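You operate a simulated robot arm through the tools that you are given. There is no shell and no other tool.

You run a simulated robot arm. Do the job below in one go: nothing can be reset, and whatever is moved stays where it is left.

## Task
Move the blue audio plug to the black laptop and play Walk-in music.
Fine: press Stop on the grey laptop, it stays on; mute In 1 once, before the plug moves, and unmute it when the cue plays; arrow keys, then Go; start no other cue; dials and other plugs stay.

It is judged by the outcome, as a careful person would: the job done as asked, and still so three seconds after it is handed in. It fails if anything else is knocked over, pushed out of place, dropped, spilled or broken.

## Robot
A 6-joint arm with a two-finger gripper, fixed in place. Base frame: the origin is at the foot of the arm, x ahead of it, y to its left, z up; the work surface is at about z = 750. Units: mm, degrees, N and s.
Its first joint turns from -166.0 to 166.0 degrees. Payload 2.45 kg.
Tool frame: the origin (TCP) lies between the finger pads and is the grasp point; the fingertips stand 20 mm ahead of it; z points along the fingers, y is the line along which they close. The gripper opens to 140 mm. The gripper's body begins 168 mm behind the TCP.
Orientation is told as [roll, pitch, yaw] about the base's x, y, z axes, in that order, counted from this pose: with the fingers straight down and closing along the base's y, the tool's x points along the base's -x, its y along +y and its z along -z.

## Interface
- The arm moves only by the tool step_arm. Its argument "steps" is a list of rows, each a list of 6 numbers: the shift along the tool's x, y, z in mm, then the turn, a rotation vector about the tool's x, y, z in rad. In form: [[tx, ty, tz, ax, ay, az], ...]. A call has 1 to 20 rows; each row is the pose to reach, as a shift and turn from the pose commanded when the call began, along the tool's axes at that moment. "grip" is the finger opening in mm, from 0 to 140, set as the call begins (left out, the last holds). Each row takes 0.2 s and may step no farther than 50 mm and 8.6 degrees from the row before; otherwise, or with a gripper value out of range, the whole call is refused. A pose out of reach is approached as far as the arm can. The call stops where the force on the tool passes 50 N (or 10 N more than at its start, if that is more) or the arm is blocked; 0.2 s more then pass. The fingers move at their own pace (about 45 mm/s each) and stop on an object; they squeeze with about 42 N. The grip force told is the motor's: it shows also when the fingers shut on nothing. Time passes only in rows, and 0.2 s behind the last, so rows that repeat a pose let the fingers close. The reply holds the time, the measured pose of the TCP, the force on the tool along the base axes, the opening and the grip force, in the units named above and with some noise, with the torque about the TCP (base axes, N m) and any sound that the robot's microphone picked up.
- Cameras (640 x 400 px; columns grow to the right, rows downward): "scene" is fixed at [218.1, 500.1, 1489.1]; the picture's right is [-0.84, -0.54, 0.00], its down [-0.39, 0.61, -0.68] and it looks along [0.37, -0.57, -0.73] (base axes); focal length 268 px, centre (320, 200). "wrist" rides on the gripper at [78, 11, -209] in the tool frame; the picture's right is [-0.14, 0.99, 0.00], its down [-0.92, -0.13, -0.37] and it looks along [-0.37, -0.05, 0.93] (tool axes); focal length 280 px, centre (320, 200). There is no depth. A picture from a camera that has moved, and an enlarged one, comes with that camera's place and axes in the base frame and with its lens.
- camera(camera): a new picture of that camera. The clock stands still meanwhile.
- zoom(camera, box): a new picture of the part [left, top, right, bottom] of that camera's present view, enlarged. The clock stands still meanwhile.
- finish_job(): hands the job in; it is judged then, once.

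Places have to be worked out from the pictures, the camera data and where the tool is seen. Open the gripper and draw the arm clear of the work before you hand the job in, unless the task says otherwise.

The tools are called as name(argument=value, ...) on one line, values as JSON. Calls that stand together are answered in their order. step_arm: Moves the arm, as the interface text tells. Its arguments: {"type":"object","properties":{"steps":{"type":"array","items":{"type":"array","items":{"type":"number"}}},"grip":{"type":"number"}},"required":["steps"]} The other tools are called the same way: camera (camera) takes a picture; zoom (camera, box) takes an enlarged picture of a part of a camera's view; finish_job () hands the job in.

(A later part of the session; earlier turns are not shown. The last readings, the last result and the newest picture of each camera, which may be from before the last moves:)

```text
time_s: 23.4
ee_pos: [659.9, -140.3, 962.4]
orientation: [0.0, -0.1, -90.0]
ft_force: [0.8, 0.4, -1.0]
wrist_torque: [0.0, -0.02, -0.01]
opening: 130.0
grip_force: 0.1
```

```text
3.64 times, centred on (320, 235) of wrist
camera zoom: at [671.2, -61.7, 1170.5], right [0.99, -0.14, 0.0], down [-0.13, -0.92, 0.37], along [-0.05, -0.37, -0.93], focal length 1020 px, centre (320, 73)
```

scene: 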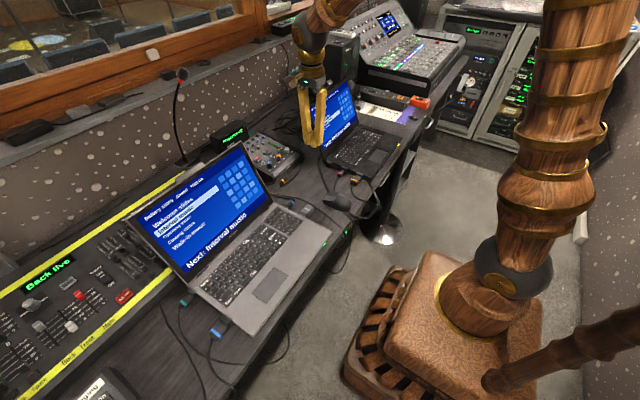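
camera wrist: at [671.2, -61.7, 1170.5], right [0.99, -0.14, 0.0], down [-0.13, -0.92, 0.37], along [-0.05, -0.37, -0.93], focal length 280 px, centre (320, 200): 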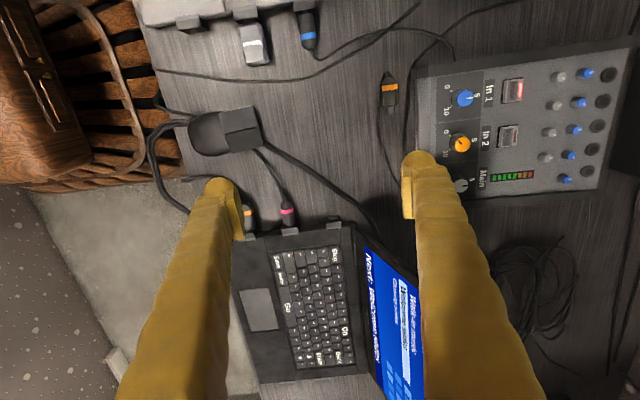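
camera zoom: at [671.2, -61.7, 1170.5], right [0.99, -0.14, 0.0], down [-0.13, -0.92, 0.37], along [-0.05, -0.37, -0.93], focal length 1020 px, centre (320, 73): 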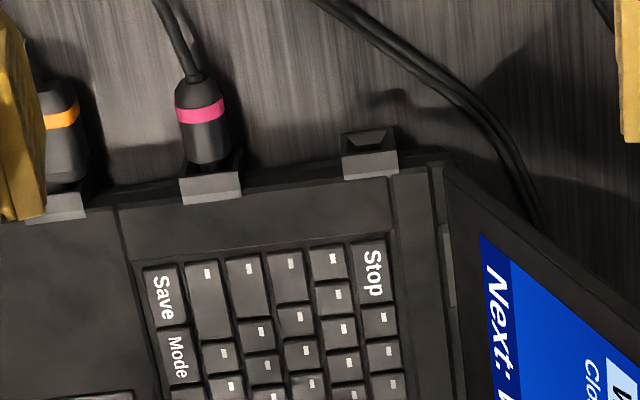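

The empty socket on the black laptop's left rear is at about (665, -260), facing +y, in line with where the blue plug's twin would go. I check the free sockets on the other sides to be sure which is audio.

zoom(camera="scene", box=[380, 110, 430, 150])

zoom(camera="scene", box=[325, 145, 375, 185])

zoom(camera="scene", box=[280, 190, 340, 235])

zoom(camera="wrist", box=[310, 200, 360, 230])

zoom(camera="wrist", box=[230, 330, 380, 400])

zoom(camera="wrist", box=[140, 0, 440, 130])

```text
10.00 times, centred on (405, 130) of scene
camera zoom: at [218.1, 500.1, 1489.1], right [-0.84, -0.54, 0.0], down [-0.39, 0.61, -0.68], along [0.37, -0.57, -0.73], focal length 2683 px, centre (-530, 900)
```

zoom: 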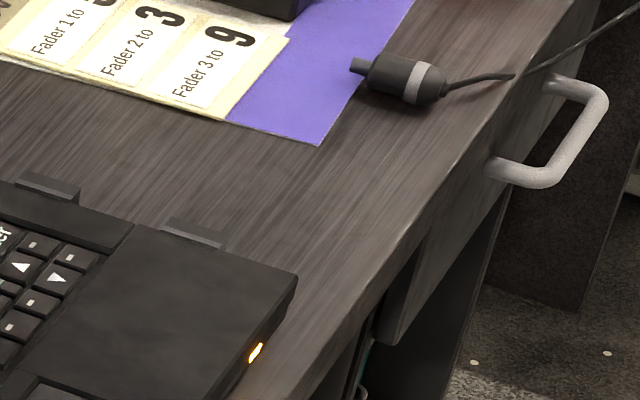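

```text
10.00 times, centred on (350, 165) of scene
camera zoom: at [218.1, 500.1, 1489.1], right [-0.84, -0.54, 0.0], down [-0.39, 0.61, -0.68], along [0.37, -0.57, -0.73], focal length 2683 px, centre (20, 550)
```

zoom: 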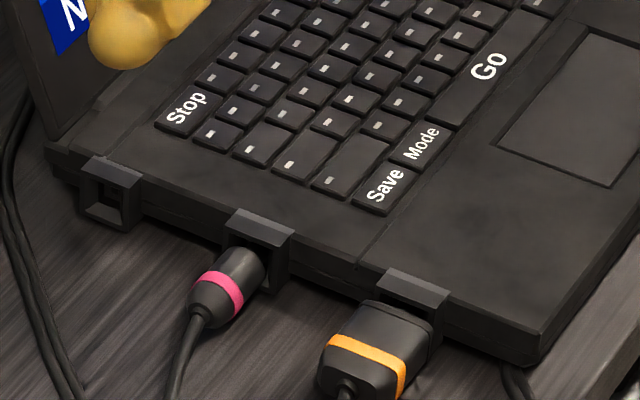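

```text
8.89 times, centred on (310, 212) of scene
camera zoom: at [218.1, 500.1, 1489.1], right [-0.84, -0.54, 0.0], down [-0.39, 0.61, -0.68], along [0.37, -0.57, -0.73], focal length 2385 px, centre (409, 89)
```

zoom: 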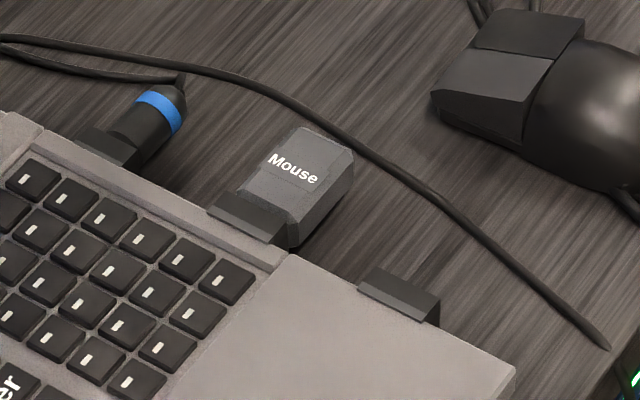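

```text
12.80 times, centred on (335, 215) of wrist
camera zoom: at [671.2, -61.7, 1170.5], right [0.99, -0.14, 0.0], down [-0.13, -0.92, 0.37], along [-0.05, -0.37, -0.93], focal length 3589 px, centre (128, 8)
```

zoom: 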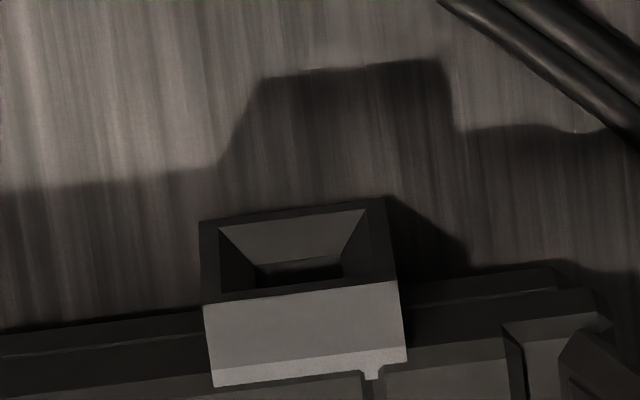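

```text
4.27 times, centred on (305, 365) of wrist
camera zoom: at [671.2, -61.7, 1170.5], right [0.99, -0.14, 0.0], down [-0.13, -0.92, 0.37], along [-0.05, -0.37, -0.93], focal length 1196 px, centre (384, -504)
```

zoom: 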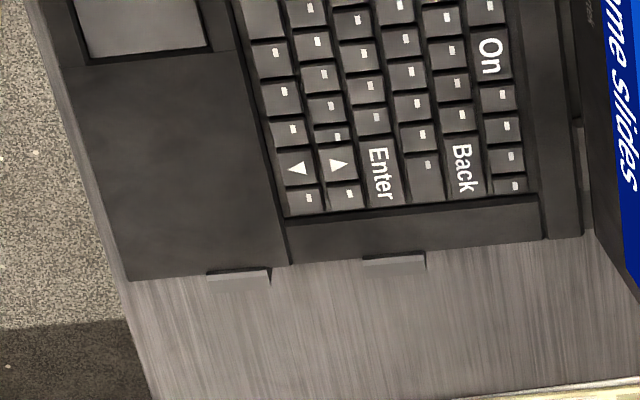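

```text
2.13 times, centred on (290, 65) of wrist
camera zoom: at [671.2, -61.7, 1170.5], right [0.99, -0.14, 0.0], down [-0.13, -0.92, 0.37], along [-0.05, -0.37, -0.93], focal length 598 px, centre (384, 488)
```

zoom: 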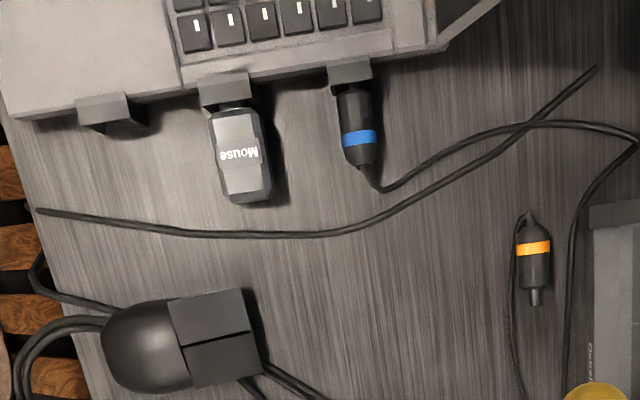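

The flat wide bosses on the right side are USB-like; the black laptop's rear-left 24 mm square funnel at about (665, -257, 763) matches the blue plug's own socket on the grey laptop. Before grasping, I test at height that the 180° turn from yaw -90 to +90 is reachable, with the open gripper clear of everything.

step_arm(steps=[[0, 0, -5, 0, 0, -0.149], [0, 0, -10, 0, 0, -0.298], [0, 0, -15, 0, 0, -0.447], [0, 0, -20, 0, 0, -0.596], [0, 0, -25, 0, 0, -0.745], [0, 0, -30, 0, 0, -0.894], [0, 0, -35, 0, 0, -1.043], [0, 0, -40, 0, 0, -1.192], [0, 0, -40, 0, 0, -1.341], [0, 0, -40, 0, 0, -1.49], [0, 0, -40, 0, 0, -1.639], [0, 0, -40, 0, 0, -1.788], [0, 0, -40, 0, 0, -1.937], [0, 0, -40, 0, 0, -2.086], [0, 0, -40, 0, 0, -2.235], [0, 0, -40, 0, 0, -2.384], [0, 0, -40, 0, 0, -2.533], [0, 0, -40, 0, 0, -2.682], [0, 0, -40, 0, 0, -2.831], [0, 0, -40, 0, 0, -2.98]], grip=60)

camera(camera="wrist")

```text
time_s: 27.6
ee_pos: [660.4, -139.4, 1002.0]
orientation: [0.1, 0.1, 80.7]
ft_force: [0.0, -0.1, 0.7]
wrist_torque: [0.01, -0.04, -0.02]
opening: 60.1
grip_force: 0.1
```

```text
taken
camera wrist: at [638.0, -214.7, 1211.7], right [-0.96, 0.3, 0.0], down [0.27, 0.89, 0.37], along [0.11, 0.35, -0.93], focal length 280 px, centre (320, 200)
```

wrist: 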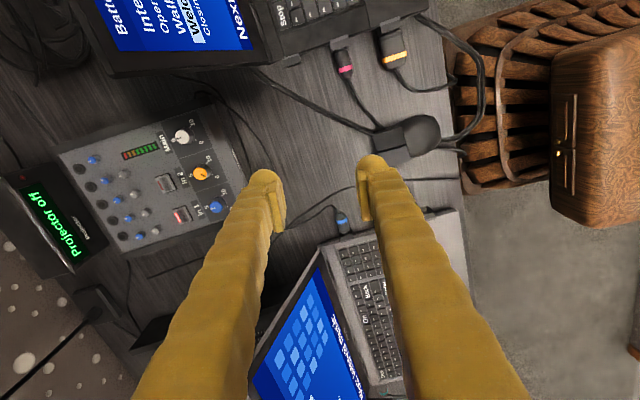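

The turn works, so the plug can be grasped at yaw -90 and inserted at yaw +90 with its cable trailing on the mixer side. From here I can also see the blue plug between the fingers, so I zoom to refine its position.

zoom(camera="wrist", box=[300, 190, 380, 250])

zoom(camera="wrist", box=[240, 20, 420, 130])

```text
6.67 times, centred on (340, 220) of wrist
camera zoom: at [638.0, -214.7, 1211.7], right [-0.96, 0.3, 0.0], down [0.27, 0.89, 0.37], along [0.11, 0.35, -0.93], focal length 1869 px, centre (187, 67)
```

zoom: 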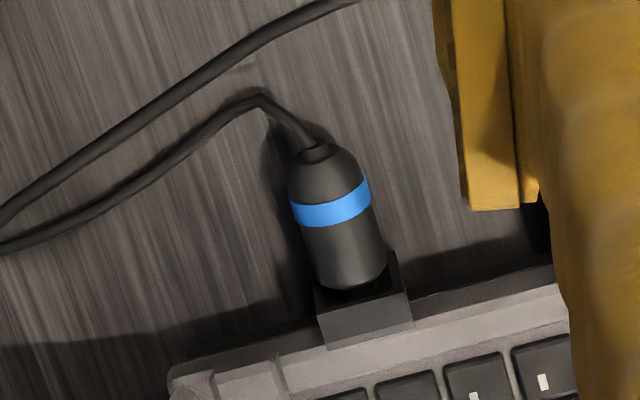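

```text
3.56 times, centred on (330, 75) of wrist
camera zoom: at [638.0, -214.7, 1211.7], right [-0.96, 0.3, 0.0], down [0.27, 0.89, 0.37], along [0.11, 0.35, -0.93], focal length 997 px, centre (284, 644)
```

zoom: 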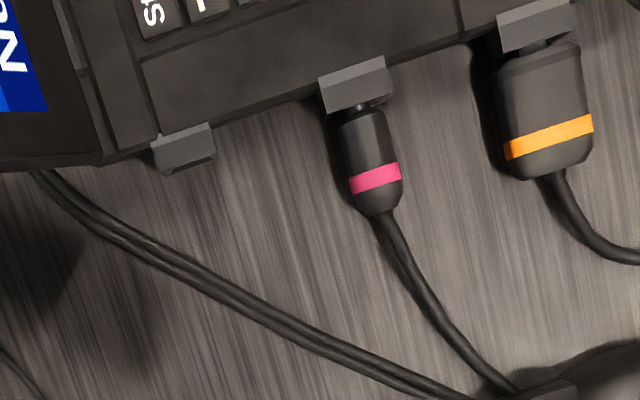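

From this view the plug's axis lies along y at x ≈ 665.7, its body spanning y ≈ -14 to 26. I rotate back to yaw -90 while moving above it, with a 38 mm opening to stay clear of the Mouse dongle.

step_arm(steps=[[-7.1, 0.9, 3, 0, 0, 0.149], [-14.2, 1.8, 6, 0, 0, 0.298], [-21.4, 2.7, 9, 0, 0, 0.447], [-28.5, 3.6, 12, 0, 0, 0.596], [-35.6, 4.5, 15, 0, 0, 0.745], [-42.7, 5.4, 18, 0, 0, 0.894], [-49.8, 6.3, 21, 0, 0, 1.043], [-57, 7.2, 24, 0, 0, 1.192], [-64.1, 8.1, 27, 0, 0, 1.341], [-71.2, 9, 30, 0, 0, 1.49], [-78.3, 9.8, 33, 0, 0, 1.639], [-85.4, 10.7, 36, 0, 0, 1.788], [-92.6, 11.6, 39, 0, 0, 1.937], [-99.7, 12.5, 42, 0, 0, 2.086], [-106.8, 13.4, 45, 0, 0, 2.235], [-113.9, 14.3, 48, 0, 0, 2.384], [-121, 15.2, 51, 0, 0, 2.533], [-128.2, 16.1, 54, 0, 0, 2.682], [-135.3, 17, 57, 0, 0, 2.831], [-142.4, 17.9, 60, 0, 0, 2.98]], grip=38)

camera(camera="wrist")

zoom(camera="scene", box=[240, 150, 350, 230])

```text
time_s: 31.8
ee_pos: [668.3, 5.6, 943.0]
orientation: [0.0, -0.2, -90.3]
ft_force: [0.4, 0.2, -0.3]
wrist_torque: [0.02, -0.03, 0.01]
opening: 38.1
grip_force: 0.0
```

```text
taken
camera wrist: at [678.6, 82.9, 1151.2], right [0.99, -0.14, 0.0], down [-0.13, -0.92, 0.37], along [-0.05, -0.37, -0.93], focal length 280 px, centre (320, 200)
```

wrist: 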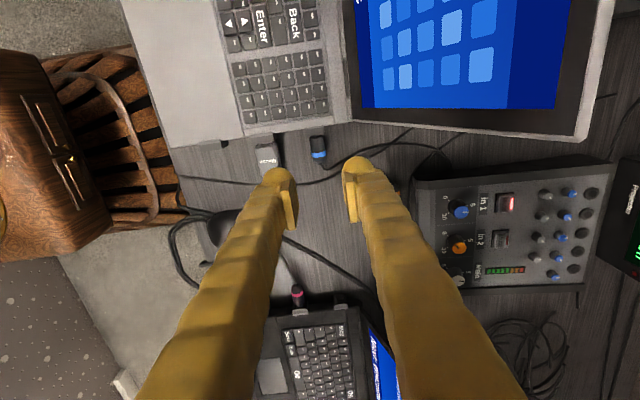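

```text
5.00 times, centred on (295, 190) of scene
camera zoom: at [218.1, 500.1, 1489.1], right [-0.84, -0.54, 0.0], down [-0.39, 0.61, -0.68], along [0.37, -0.57, -0.73], focal length 1342 px, centre (445, 250)
```

zoom: 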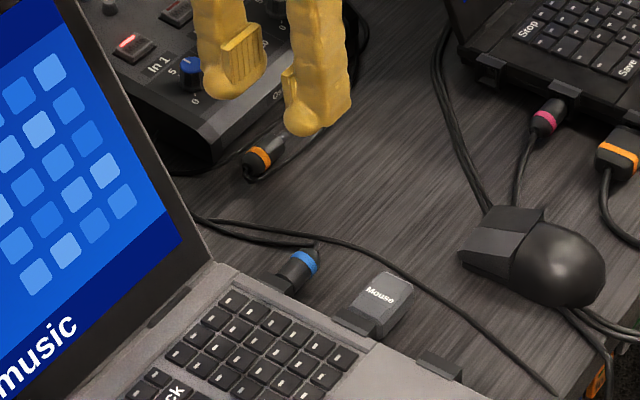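

I'm above the plug with measured TCP about (668, 5, 942). I zoom into the wrist view to get the remaining sideways offset.

zoom(camera="wrist", box=[270, 110, 370, 190])

```text
5.00 times, centred on (320, 150) of wrist
camera zoom: at [678.6, 82.9, 1151.2], right [0.99, -0.14, 0.0], down [-0.13, -0.92, 0.37], along [-0.05, -0.37, -0.93], focal length 1402 px, centre (320, 450)
```

zoom: 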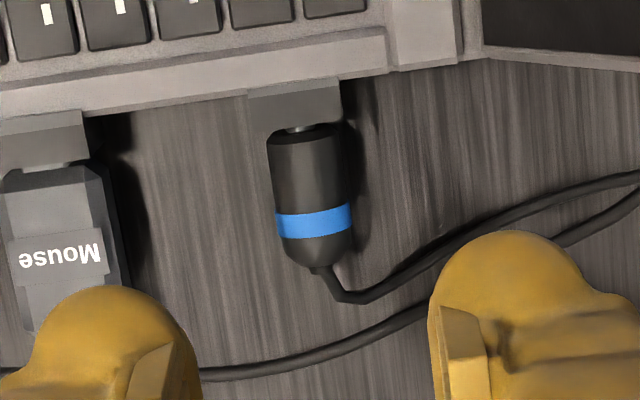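

The plug axis is at x ≈ 665.4, its front at y ≈ 24 just off the boss face at y ≈ 28.5, and the cable runs past at y ≈ -17. I'll grasp at (665.4, 6) so the fingers miss the cable; first I descend to about 45 mm above grasp height.

step_arm(steps=[[1, -2.4, 40, 0, 0, 0], [1, -2.4, 80, 0, 0, 0], [1, -2.4, 120, 0, 0, 0], [1, -2.4, 120, 0, 0, 0]], grip=36)

zoom(camera="wrist", box=[240, 80, 400, 190])

zoom(camera="scene", box=[260, 150, 340, 220])

```text
time_s: 32.8
ee_pos: [665.5, 4.6, 823.5]
orientation: [0.0, -0.1, -90.1]
ft_force: [0.7, 0.0, -0.3]
wrist_torque: [0.0, 0.02, 0.0]
opening: 35.9
grip_force: 0.2
```

```text
3.64 times, centred on (320, 135) of wrist
camera zoom: at [676.6, 82.6, 1032.3], right [0.99, -0.14, 0.0], down [-0.13, -0.92, 0.37], along [-0.05, -0.37, -0.93], focal length 1020 px, centre (320, 436)
```

zoom: 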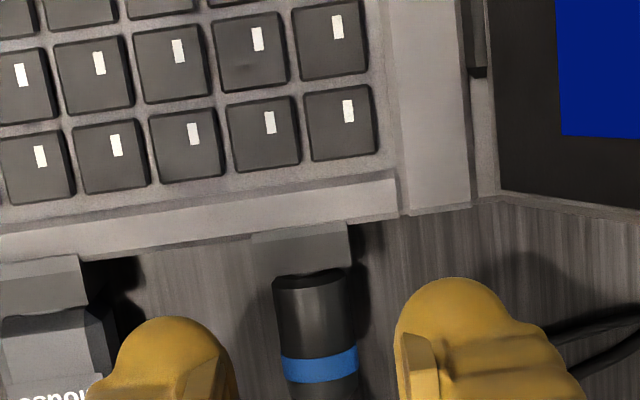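

```text
5.71 times, centred on (300, 185) of scene
camera zoom: at [218.1, 500.1, 1489.1], right [-0.84, -0.54, 0.0], down [-0.39, 0.61, -0.68], along [0.37, -0.57, -0.73], focal length 1533 px, centre (434, 286)
```

zoom: 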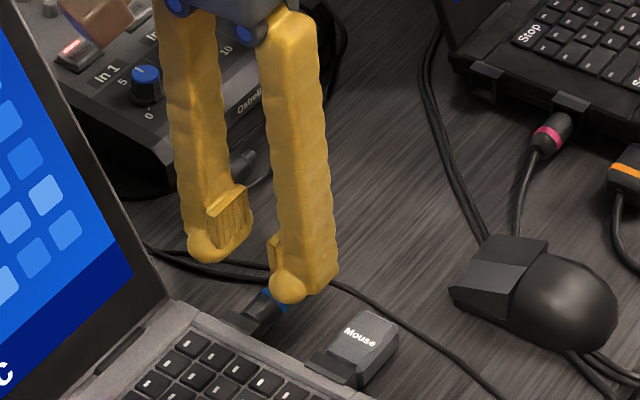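

The fingers straddle the plug with about 11 mm to spare at the Mouse dongle. I descend the last 47 mm to z ≈ 776 with a 1 mm forward correction.

step_arm(steps=[[1.2, 0, 15, 0, 0, 0], [1.2, 0, 30, 0, 0, 0], [1.2, 0, 40, 0, 0, 0], [1.2, 0, 44, 0, 0, 0], [1.2, 0, 47, 0, 0, 0], [1.2, 0, 47, 0, 0, 0]], grip=36)

camera(camera="wrist")

zoom(camera="scene", box=[260, 160, 340, 225])

```text
time_s: 34.2
ee_pos: [664.2, 5.7, 774.2]
orientation: [0.0, -0.1, -90.1]
ft_force: [1.7, 0.3, -0.1]
wrist_torque: [0.02, 0.01, 0.0]
opening: 36.1
grip_force: 0.0
```

```text
taken
camera wrist: at [675.4, 84.5, 983.5], right [0.99, -0.14, 0.0], down [-0.13, -0.92, 0.37], along [-0.05, -0.37, -0.93], focal length 280 px, centre (320, 200)
```

wrist: 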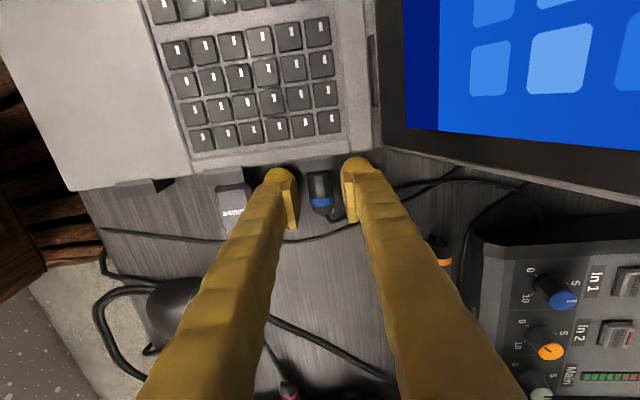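

```text
6.15 times, centred on (300, 192) of scene
camera zoom: at [218.1, 500.1, 1489.1], right [-0.84, -0.54, 0.0], down [-0.39, 0.61, -0.68], along [0.37, -0.57, -0.73], focal length 1651 px, centre (443, 246)
```

zoom: 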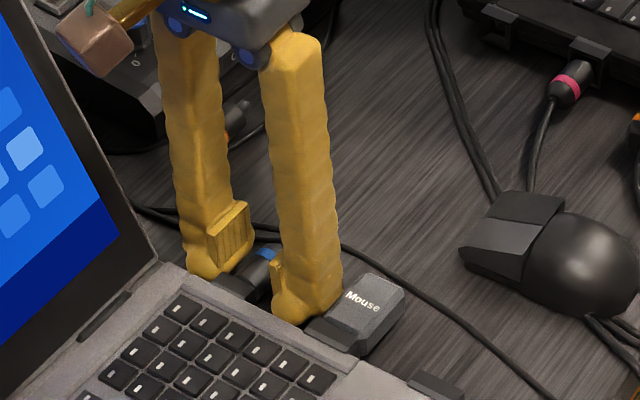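

The fingers are down around the plug without contact. I zoom once more to confirm they straddle the body and not the cable or the boss.

zoom(camera="wrist", box=[260, 140, 400, 240])

```text
4.00 times, centred on (330, 190) of wrist
camera zoom: at [675.4, 84.5, 983.5], right [0.99, -0.14, 0.0], down [-0.13, -0.92, 0.37], along [-0.05, -0.37, -0.93], focal length 1122 px, centre (280, 240)
```

zoom: 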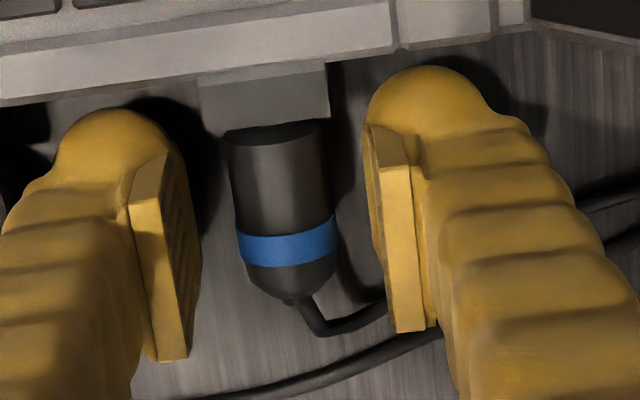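

The pads flank the plug body; the finger fronts are very near the boss face, so I back off 3 mm in y, centre 1 mm in x, and then close on the plug.

step_arm(steps=[[-2.7, 1, -0.5, 0, 0, 0], [-2.7, 1, -0.5, 0, 0, 0]], grip=36)

step_arm(steps=[[0, 0, 0, 0, 0, 0], [0, 0, 0, 0, 0, 0], [0, 0, 0, 0, 0, 0], [0, 0, 0, 0, 0, 0]], grip=10)

zoom(camera="wrist", box=[260, 140, 400, 240])

```text
time_s: 34.8
ee_pos: [665.8, 3.4, 774.5]
orientation: [0.1, -0.2, -90.1]
ft_force: [-0.6, 0.2, -0.5]
wrist_torque: [0.03, 0.03, 0.0]
opening: 36.1
grip_force: 0.1
```

```text
time_s: 35.8
ee_pos: [664.7, 3.4, 774.2]
orientation: [-0.1, -0.2, -90.1]
ft_force: [0.5, -0.4, -1.6]
wrist_torque: [-0.05, -0.04, 0.03]
opening: 21.4
grip_force: 42.1
```

```text
4.00 times, centred on (330, 190) of wrist
camera zoom: at [676.1, 81.5, 983.7], right [0.99, -0.14, 0.0], down [-0.13, -0.92, 0.37], along [-0.05, -0.37, -0.93], focal length 1122 px, centre (280, 240)
```

zoom: 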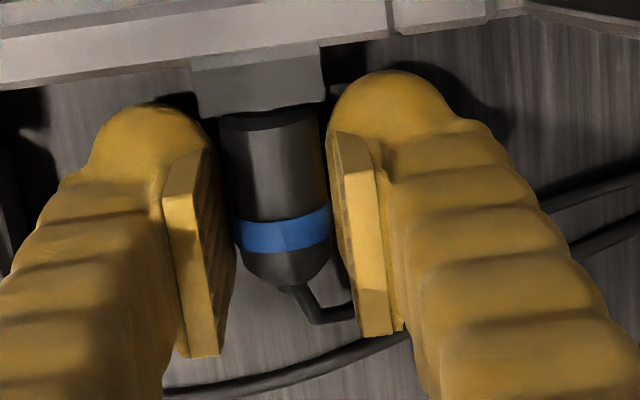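

The plug is gripped (21.4 mm, 42 N). I pull it straight out along -y in small steps.

step_arm(steps=[[-3, 0, 0, 0, 0, 0], [-6, 0, 0, 0, 0, 0], [-10, 0, 0, 0, 0, 0], [-15, 0, 0, 0, 0, 0], [-20, 0, 0, 0, 0, 0], [-25, 0, 0, 0, 0, 0], [-25, 0, 0, 0, 0, 0]], grip=10)

zoom(camera="wrist", box=[240, 120, 420, 240])

zoom(camera="scene", box=[250, 150, 350, 225])

```text
time_s: 37.4
ee_pos: [664.9, -21.4, 776.0]
orientation: [-0.1, -0.1, -90.1]
ft_force: [1.1, -0.4, 0.2]
wrist_torque: [0.05, -0.03, -0.02]
opening: 21.3
grip_force: 42.1
```

```text
3.33 times, centred on (330, 180) of wrist
camera zoom: at [675.9, 56.1, 984.1], right [0.99, -0.14, 0.0], down [-0.13, -0.92, 0.37], along [-0.05, -0.37, -0.93], focal length 935 px, centre (287, 267)
```

zoom: 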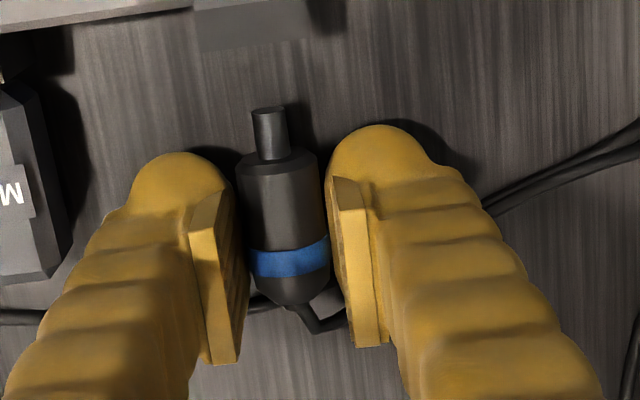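

```text
5.33 times, centred on (300, 188) of scene
camera zoom: at [218.1, 500.1, 1489.1], right [-0.84, -0.54, 0.0], down [-0.39, 0.61, -0.68], along [0.37, -0.57, -0.73], focal length 1431 px, centre (427, 267)
```

zoom: 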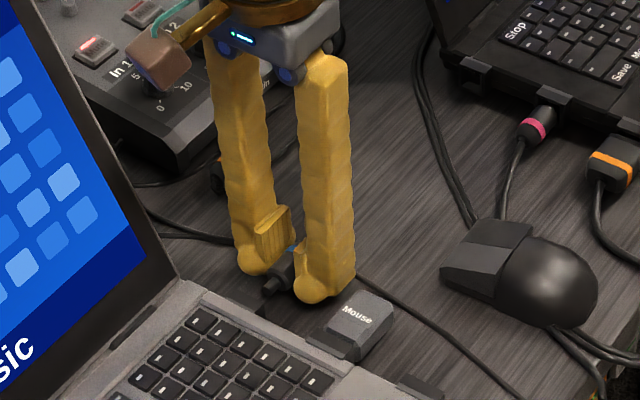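

The plug came out cleanly with its 12 mm prong facing +y and nothing else moved. I lift it 114 mm straight up and check that the cable follows freely.

step_arm(steps=[[0, 0, -20, 0, 0, 0], [0, 0, -50, 0, 0, 0], [0, 0, -85, 0, 0, 0], [0, 0, -114, 0, 0, 0], [0, 0, -114, 0, 0, 0]], grip=10)

camera(camera="scene")

zoom(camera="wrist", box=[200, 100, 480, 290])

zoom(camera="scene", box=[220, 120, 360, 220])

```text
time_s: 38.6
ee_pos: [664.9, -22.6, 890.8]
orientation: [-0.1, -0.1, -90.1]
ft_force: [-0.4, 0.3, 0.1]
wrist_torque: [-0.01, -0.02, 0.02]
opening: 21.0
grip_force: 41.7
```

```text
taken
```

scene: 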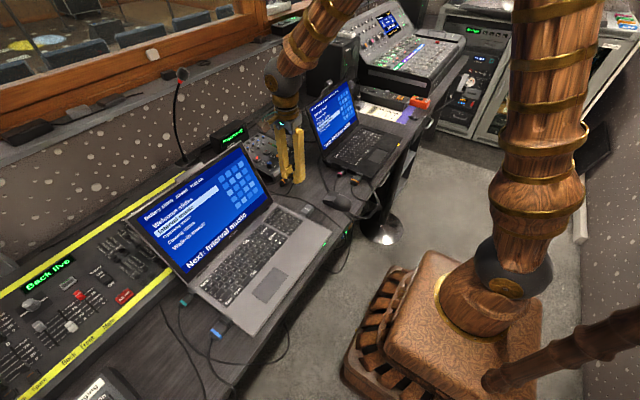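

```text
2.11 times, centred on (340, 195) of wrist
camera zoom: at [675.3, 56.5, 1098.6], right [0.99, -0.14, 0.0], down [-0.13, -0.92, 0.37], along [-0.05, -0.37, -0.93], focal length 590 px, centre (278, 210)
```

zoom: 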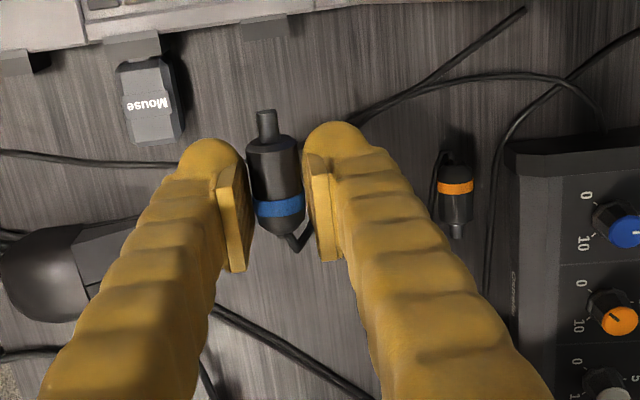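

```text
4.00 times, centred on (290, 170) of scene
camera zoom: at [218.1, 500.1, 1489.1], right [-0.84, -0.54, 0.0], down [-0.39, 0.61, -0.68], along [0.37, -0.57, -0.73], focal length 1073 px, centre (440, 320)
```

zoom: 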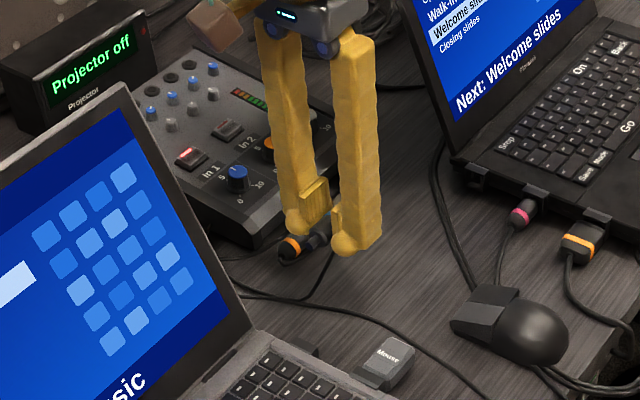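

The plug is held firmly and the orange plug and cables below are undisturbed. I now turn it through yaw 0 towards +90 while moving to y ≈ -150, keeping the cable end facing the mixer.

step_arm(steps=[[-6.4, 0, 0, 0, 0, -0.149], [-12.8, 0, 0, 0, 0, -0.298], [-19.2, 0, 0, 0, 0, -0.447], [-25.6, 0, 0, 0, 0, -0.596], [-32, 0, 0, 0, 0, -0.745], [-38.4, 0, 0, 0, 0, -0.894], [-44.8, 0, 0, 0, 0, -1.043], [-51.2, 0, 0, 0, 0, -1.192], [-57.6, 0, 0, 0, 0, -1.341], [-64, 0, 0, 0, 0, -1.49], [-70.4, 0, 0, 0, 0, -1.639], [-76.8, 0, 0, 0, 0, -1.788], [-83.2, 0, 0, 0, 0, -1.937], [-89.6, 0, 0, 0, 0, -2.086], [-96, 0, 0, 0, 0, -2.235], [-102.4, 0, 0, 0, 0, -2.384], [-108.8, 0, 0, 0, 0, -2.533], [-115.2, 0, 0, 0, 0, -2.682], [-121.6, 0, 0, 0, 0, -2.831], [-128, 0, 0, 0, 0, -2.98]], grip=10)

camera(camera="wrist")

zoom(camera="scene", box=[240, 90, 380, 210])

```text
time_s: 42.8
ee_pos: [664.3, -150.1, 888.1]
orientation: [0.0, 0.1, 80.7]
ft_force: [-0.3, -0.5, 0.4]
wrist_torque: [-0.01, 0.01, 0.01]
opening: 21.3
grip_force: 42.1
```

```text
taken
camera wrist: at [641.3, -224.7, 1098.1], right [-0.96, 0.3, 0.0], down [0.27, 0.89, 0.37], along [0.11, 0.35, -0.93], focal length 280 px, centre (320, 200)
```

wrist: 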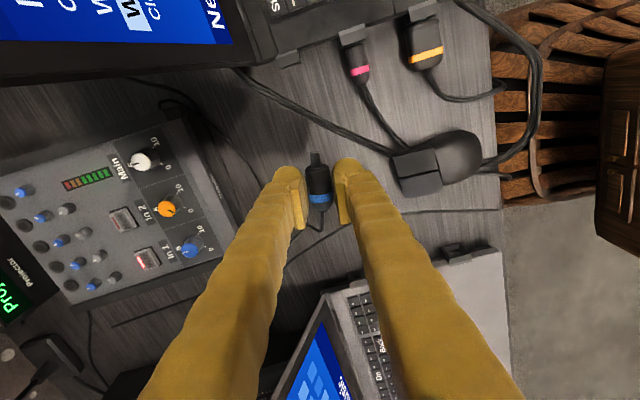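

```text
3.33 times, centred on (310, 150) of scene
camera zoom: at [218.1, 500.1, 1489.1], right [-0.84, -0.54, 0.0], down [-0.39, 0.61, -0.68], along [0.37, -0.57, -0.73], focal length 894 px, centre (353, 367)
```

zoom: 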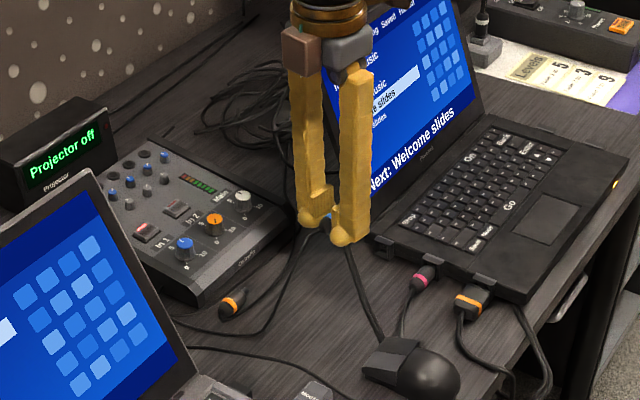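

The plug is turned and its cable hangs freely on the mixer side. I finish the turn to yaw +90 and move towards the socket, staying about 40 mm above laptop height to judge the thick cable lying near the socket.

step_arm(steps=[[15, -2.7, 16, 0, 0, -0.081], [29.5, -5.3, 32, 0, 0, -0.1623], [44.2, -7.9, 48, 0, 0, -0.1623], [44.2, -7.9, 48, 0, 0, -0.1623]], grip=10)

camera(camera="wrist")

zoom(camera="wrist", box=[230, 80, 410, 220])

zoom(camera="scene", box=[280, 130, 370, 200])

```text
time_s: 43.8
ee_pos: [664.8, -195.5, 841.1]
orientation: [0.0, 0.1, 89.9]
ft_force: [0.6, 0.4, 0.0]
wrist_torque: [-0.02, -0.03, -0.01]
opening: 21.2
grip_force: 42.0
```

```text
taken
camera wrist: at [653.4, -272.9, 1049.5], right [-0.99, 0.14, 0.0], down [0.13, 0.92, 0.37], along [0.05, 0.36, -0.93], focal length 280 px, centre (320, 200)
```

wrist: 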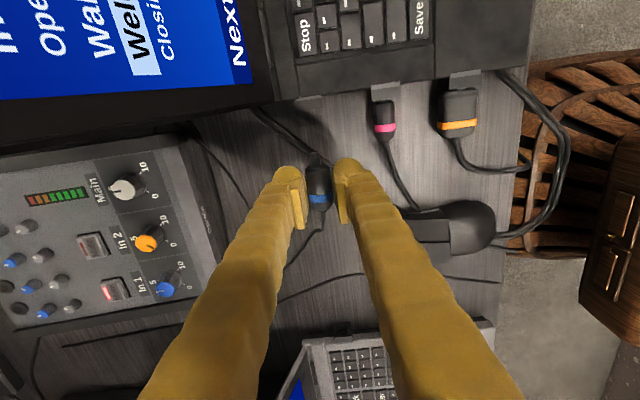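

```text
2.86 times, centred on (320, 150) of wrist
camera zoom: at [653.4, -272.9, 1049.5], right [-0.99, 0.14, 0.0], down [0.13, 0.92, 0.37], along [0.05, 0.36, -0.93], focal length 801 px, centre (320, 343)
```

zoom: 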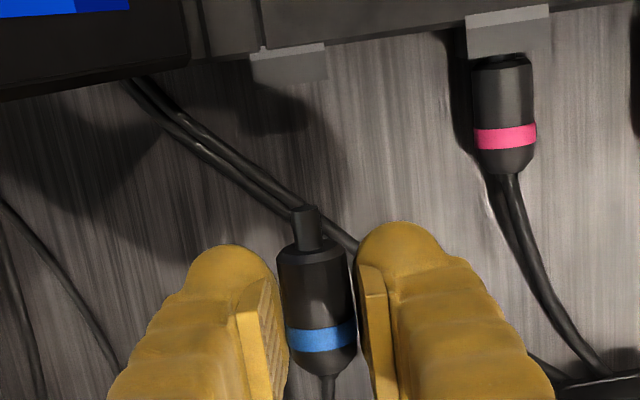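

```text
5.71 times, centred on (325, 165) of scene
camera zoom: at [218.1, 500.1, 1489.1], right [-0.84, -0.54, 0.0], down [-0.39, 0.61, -0.68], along [0.37, -0.57, -0.73], focal length 1533 px, centre (291, 400)
```

zoom: 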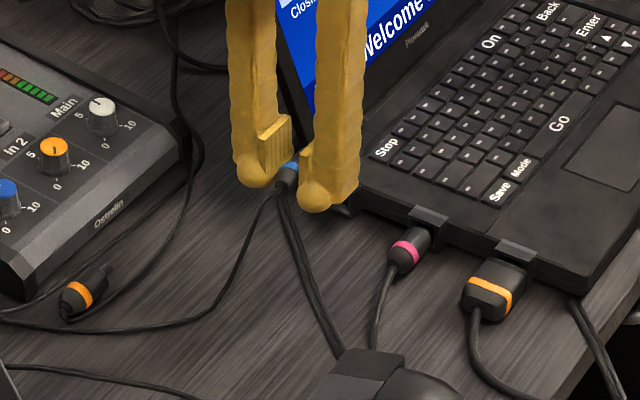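

The plug's prong is at x ≈ 664.7 and the socket centre at x ≈ 665.1, already aligned, with the socket face at y ≈ -257. I check the height of the grey laptop's now-empty socket to compare socket heights before inserting.

zoom(camera="wrist", box=[310, 300, 380, 350])

zoom(camera="wrist", box=[290, 130, 350, 220])

```text
8.00 times, centred on (345, 325) of wrist
camera zoom: at [653.4, -272.9, 1049.5], right [-0.99, 0.14, 0.0], down [0.13, 0.92, 0.37], along [0.05, 0.36, -0.93], focal length 2243 px, centre (120, -800)
```

zoom: 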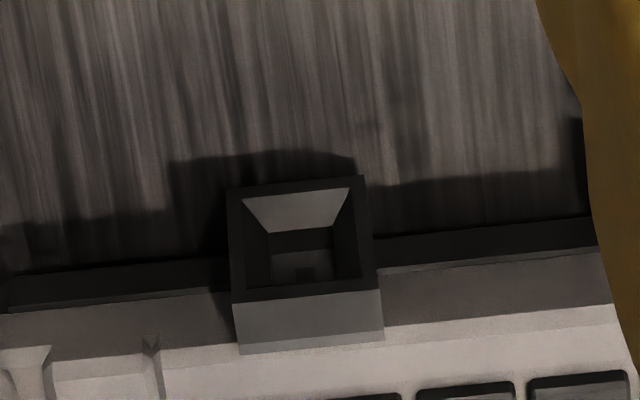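

```text
4.44 times, centred on (320, 175) of wrist
camera zoom: at [653.4, -272.9, 1049.5], right [-0.99, 0.14, 0.0], down [0.13, 0.92, 0.37], along [0.05, 0.36, -0.93], focal length 1246 px, centre (320, 311)
```

zoom: 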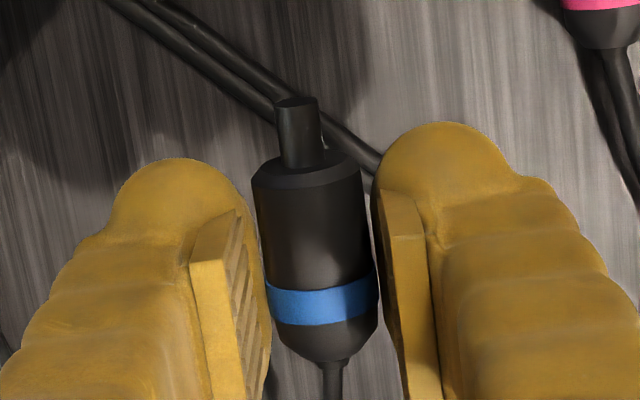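

Both sockets have the same height (centre z ≈ 764), so the insertion height equals the extraction height, TCP z ≈ 774.8. I move to 14 mm in front of the socket and come down to just above that height.

step_arm(steps=[[8, -0.6, 20, 0, 0, 0], [17, -0.6, 40, 0, 0, 0], [17, -0.6, 50, 0, 0, 0], [17, -0.6, 57, 0, 0, 0], [17, -0.6, 60, 0, 0, 0], [17, -0.6, 60, 0, 0, 0]], grip=10)

zoom(camera="wrist", box=[250, 110, 390, 220])

zoom(camera="scene", box=[300, 140, 360, 190])

```text
time_s: 45.2
ee_pos: [665.4, -212.5, 782.4]
orientation: [0.0, 0.0, 90.0]
ft_force: [0.4, -1.4, 0.5]
wrist_torque: [-0.02, -0.02, 0.01]
opening: 21.1
grip_force: 41.7
```

```text
3.64 times, centred on (320, 165) of wrist
camera zoom: at [654.8, -289.5, 990.9], right [-0.99, 0.14, 0.0], down [0.13, 0.92, 0.37], along [0.05, 0.36, -0.93], focal length 1020 px, centre (320, 327)
```

zoom: 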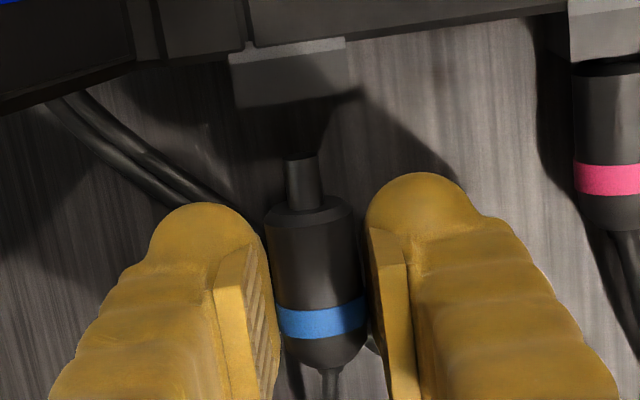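

```text
8.00 times, centred on (330, 165) of scene
camera zoom: at [218.1, 500.1, 1489.1], right [-0.84, -0.54, 0.0], down [-0.39, 0.61, -0.68], along [0.37, -0.57, -0.73], focal length 2146 px, centre (240, 480)
```

zoom: 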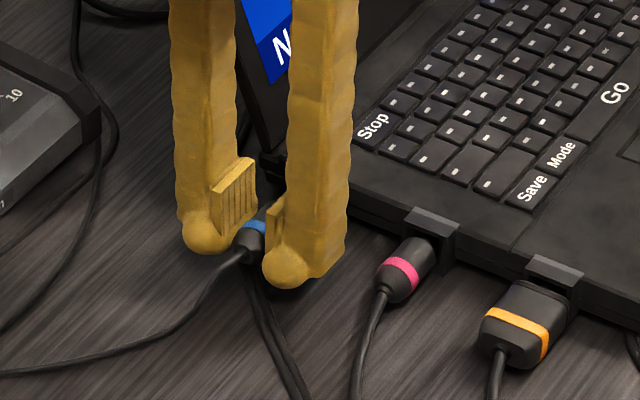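

Prong tip is at about (665.5, -242), 14 mm from the socket face, and the pink plug is well clear. I lower the remaining 7 mm in small steps while shifting 0.6 mm in x.

step_arm(steps=[[0, 0.6, 3, 0, 0, 0], [0, 0.6, 5, 0, 0, 0], [0, 0.6, 6, 0, 0, 0], [0, 0.6, 7, 0, 0, 0], [0, 0.6, 7, 0, 0, 0]], grip=10)

zoom(camera="wrist", box=[250, 110, 390, 220])

zoom(camera="scene", box=[300, 140, 360, 190])

```text
time_s: 46.4
ee_pos: [664.3, -211.3, 774.6]
orientation: [0.0, 0.1, 89.9]
ft_force: [-0.2, 0.9, 0.3]
wrist_torque: [0.03, 0.0, 0.0]
opening: 21.5
grip_force: 42.1
```

```text
3.64 times, centred on (320, 165) of wrist
camera zoom: at [653.9, -289.5, 983.8], right [-0.99, 0.14, 0.0], down [0.13, 0.92, 0.37], along [0.05, 0.36, -0.93], focal length 1020 px, centre (320, 327)
```

zoom: 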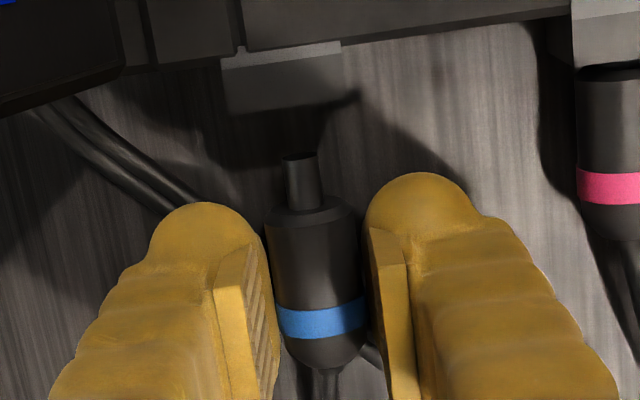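

```text
8.00 times, centred on (330, 165) of scene
camera zoom: at [218.1, 500.1, 1489.1], right [-0.84, -0.54, 0.0], down [-0.39, 0.61, -0.68], along [0.37, -0.57, -0.73], focal length 2146 px, centre (240, 480)
```

zoom: 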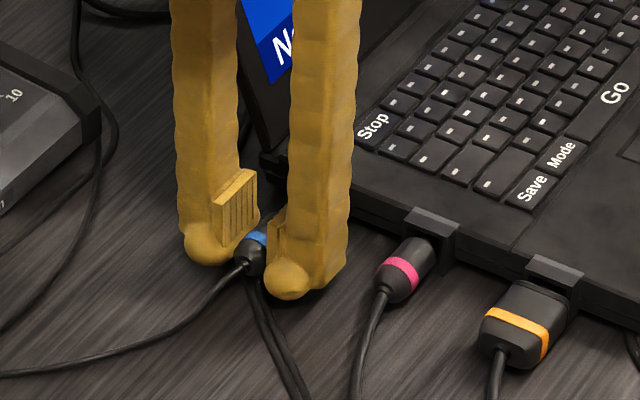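

Alignment is within about 0.5 mm and there is no contact force. I push the plug forward along -y in 2 mm steps, first 16 mm.

step_arm(steps=[[3, 0, 0, 0, 0, 0], [6, 0, 0, 0, 0, 0], [9, 0, 0, 0, 0, 0], [11, 0, 0, 0, 0, 0], [13, 0, 0, 0, 0, 0], [14.5, 0, 0, 0, 0, 0], [16, 0, 0, 0, 0, 0], [16, 0, 0, 0, 0, 0]], grip=10)

zoom(camera="wrist", box=[250, 110, 390, 220])

```text
time_s: 48.2
ee_pos: [664.9, -227.0, 774.5]
orientation: [0.0, 0.1, 89.9]
ft_force: [0.2, -0.6, -0.4]
wrist_torque: [-0.02, -0.01, 0.01]
opening: 21.0
grip_force: 41.8
```

```text
3.64 times, centred on (320, 165) of wrist
camera zoom: at [654.0, -304.8, 984.2], right [-0.99, 0.14, 0.0], down [0.13, 0.92, 0.37], along [0.05, 0.36, -0.93], focal length 1020 px, centre (320, 327)
```

zoom: 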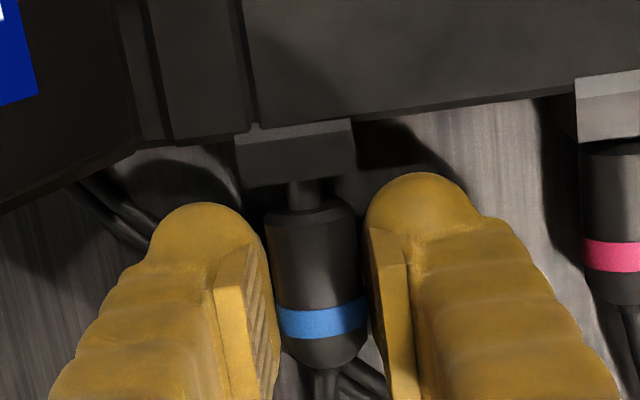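

The prong is entering the socket without resistance. I continue in 1 mm steps to the seated depth.

step_arm(steps=[[1, 0, 0, 0, 0, 0], [2, 0, 0, 0, 0, 0], [3, 0, 0, 0, 0, 0], [4, 0, 0, 0, 0, 0], [5, 0, 0, 0, 0, 0], [5, 0, 0, 0, 0, 0]], grip=10)

zoom(camera="wrist", box=[250, 110, 390, 220])

zoom(camera="scene", box=[300, 80, 400, 180])

```text
time_s: 49.6
ee_pos: [664.6, -233.6, 774.9]
orientation: [0.0, 0.2, 89.9]
ft_force: [-0.2, 0.1, -0.4]
wrist_torque: [0.04, 0.0, 0.02]
opening: 21.2
grip_force: 42.3
```

```text
3.64 times, centred on (320, 165) of wrist
camera zoom: at [654.1, -310.0, 984.8], right [-0.99, 0.14, 0.0], down [0.13, 0.92, 0.37], along [0.05, 0.36, -0.93], focal length 1020 px, centre (320, 327)
```

zoom: 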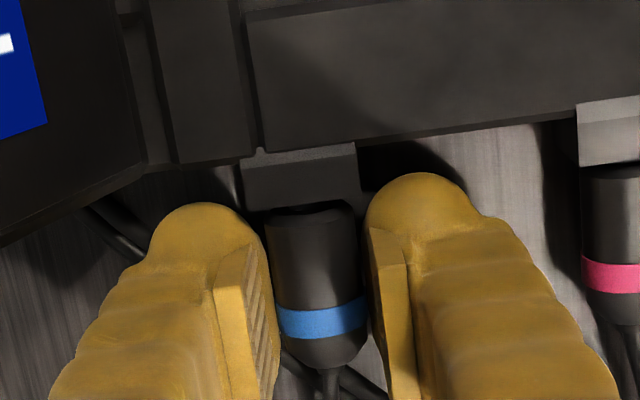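

```text
4.00 times, centred on (350, 130) of scene
camera zoom: at [218.1, 500.1, 1489.1], right [-0.84, -0.54, 0.0], down [-0.39, 0.61, -0.68], along [0.37, -0.57, -0.73], focal length 1073 px, centre (200, 480)
```

zoom: 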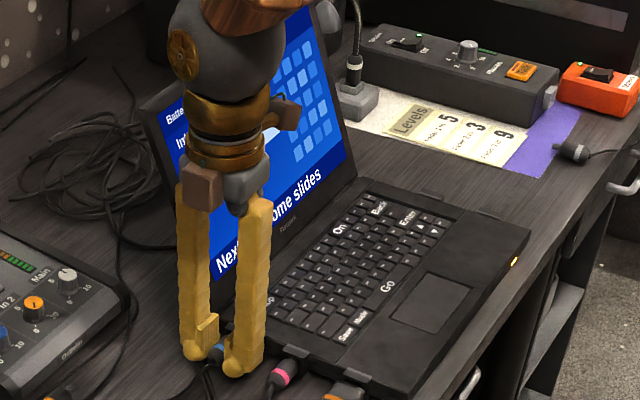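

No resistance yet; comparing with the picture from the grey laptop, the plug stands about 2 mm less deep than it did there. I push on in 0.5–1 mm steps and watch for the stop or a click.

step_arm(steps=[[0.7, 0, 0, 0, 0, 0], [1.4, 0, 0, 0, 0, 0], [2, 0, 0, 0, 0, 0], [2.5, 0, 0, 0, 0, 0], [2.5, 0, 0, 0, 0, 0]], grip=10)

zoom(camera="wrist", box=[250, 110, 390, 220])

```text
time_s: 50.8
ee_pos: [664.9, -234.5, 774.5]
orientation: [0.1, 0.1, 89.9]
ft_force: [-0.2, 27.6, 12.4]
wrist_torque: [0.37, 0.04, -0.03]
opening: 21.3
grip_force: 42.2
```

```text
3.64 times, centred on (320, 165) of wrist
camera zoom: at [654.2, -312.4, 983.9], right [-0.99, 0.14, 0.0], down [0.13, 0.92, 0.37], along [0.05, 0.36, -0.93], focal length 1020 px, centre (320, 327)
```

zoom: 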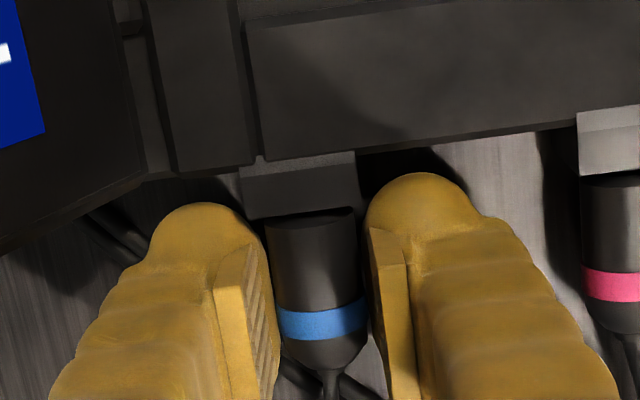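

The plug now meets a firm stop (28 N) at the same depth it had in the grey laptop, so it is seated. I open the fingers to release it, keeping clear of the pink plug.

step_arm(steps=[[-0.4, 0, 0, 0, 0, 0], [-0.4, 0, 0, 0, 0, 0], [-0.4, 0, 0, 0, 0, 0]], grip=35)

zoom(camera="wrist", box=[230, 100, 410, 220])

zoom(camera="scene", box=[300, 140, 360, 190])

```text
time_s: 51.6
ee_pos: [664.0, -234.1, 775.8]
orientation: [0.1, 0.1, 89.8]
ft_force: [0.1, -0.1, -0.9]
wrist_torque: [-0.01, -0.03, 0.0]
opening: 35.0
grip_force: 0.2
```

```text
3.33 times, centred on (320, 160) of wrist
camera zoom: at [654.3, -312.5, 983.8], right [-0.99, 0.14, 0.0], down [0.13, 0.92, 0.37], along [0.05, 0.36, -0.93], focal length 935 px, centre (320, 333)
```

zoom: 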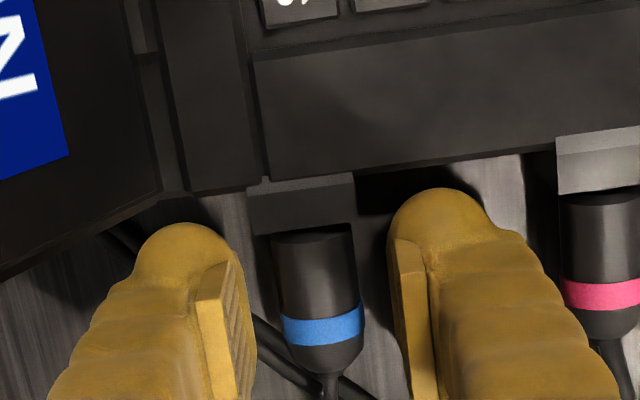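

```text
8.00 times, centred on (330, 165) of scene
camera zoom: at [218.1, 500.1, 1489.1], right [-0.84, -0.54, 0.0], down [-0.39, 0.61, -0.68], along [0.37, -0.57, -0.73], focal length 2146 px, centre (240, 480)
```

zoom: 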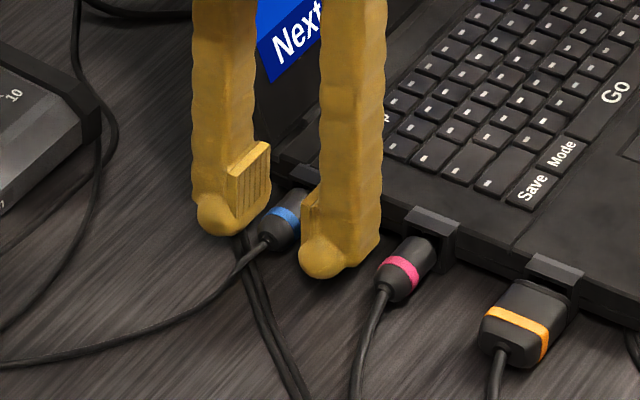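

The plug stays seated in the black laptop after release, in line with the pink one. I lift straight up out of the way.

step_arm(steps=[[0, 0, -8, 0, 0, 0], [0, 0, -25, 0, 0, 0], [0, 0, -60, 0, 0, 0], [0, 0, -105, 0, 0, 0], [0, 0, -150, 0, 0, 0], [0, 0, -195, 0, 0, 0], [0, 0, -195, 0, 0, 0]], grip=35)

camera(camera="wrist")

camera(camera="scene")

zoom(camera="scene", box=[300, 140, 360, 190])

```text
time_s: 53.2
ee_pos: [665.1, -234.6, 970.1]
orientation: [0.1, 0.1, 89.9]
ft_force: [-0.1, 0.8, 0.3]
wrist_torque: [-0.04, -0.02, -0.02]
opening: 35.1
grip_force: 0.1
```

```text
taken
camera wrist: at [654.1, -312.6, 1180.0], right [-0.99, 0.14, 0.0], down [0.13, 0.92, 0.37], along [0.05, 0.36, -0.93], focal length 280 px, centre (320, 200)
```

wrist: 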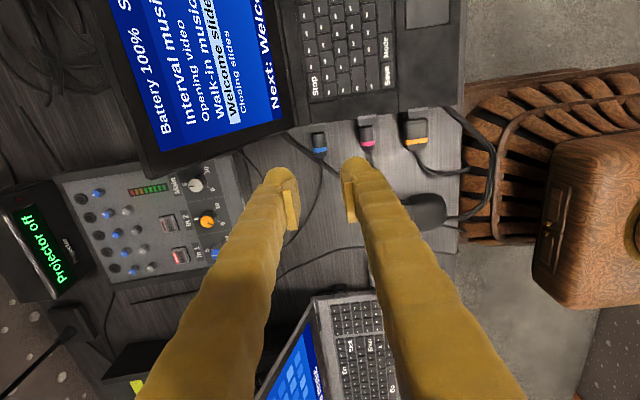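

```text
taken
```

scene: 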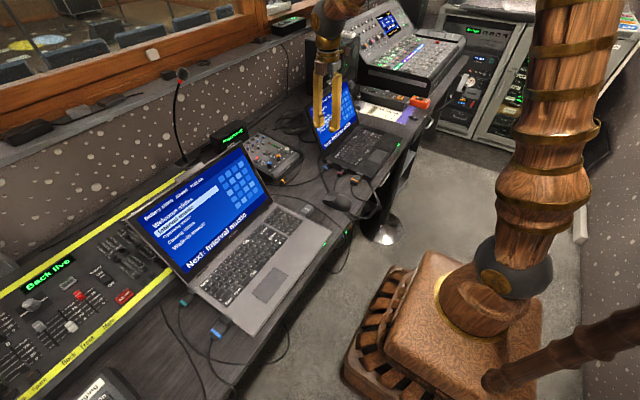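

```text
8.00 times, centred on (330, 165) of scene
camera zoom: at [218.1, 500.1, 1489.1], right [-0.84, -0.54, 0.0], down [-0.39, 0.61, -0.68], along [0.37, -0.57, -0.73], focal length 2146 px, centre (240, 480)
```

zoom: 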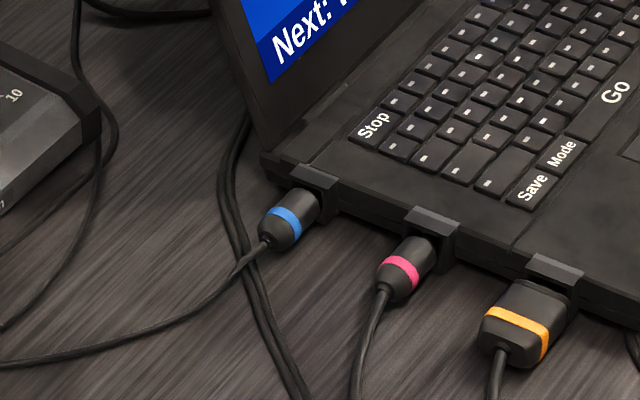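

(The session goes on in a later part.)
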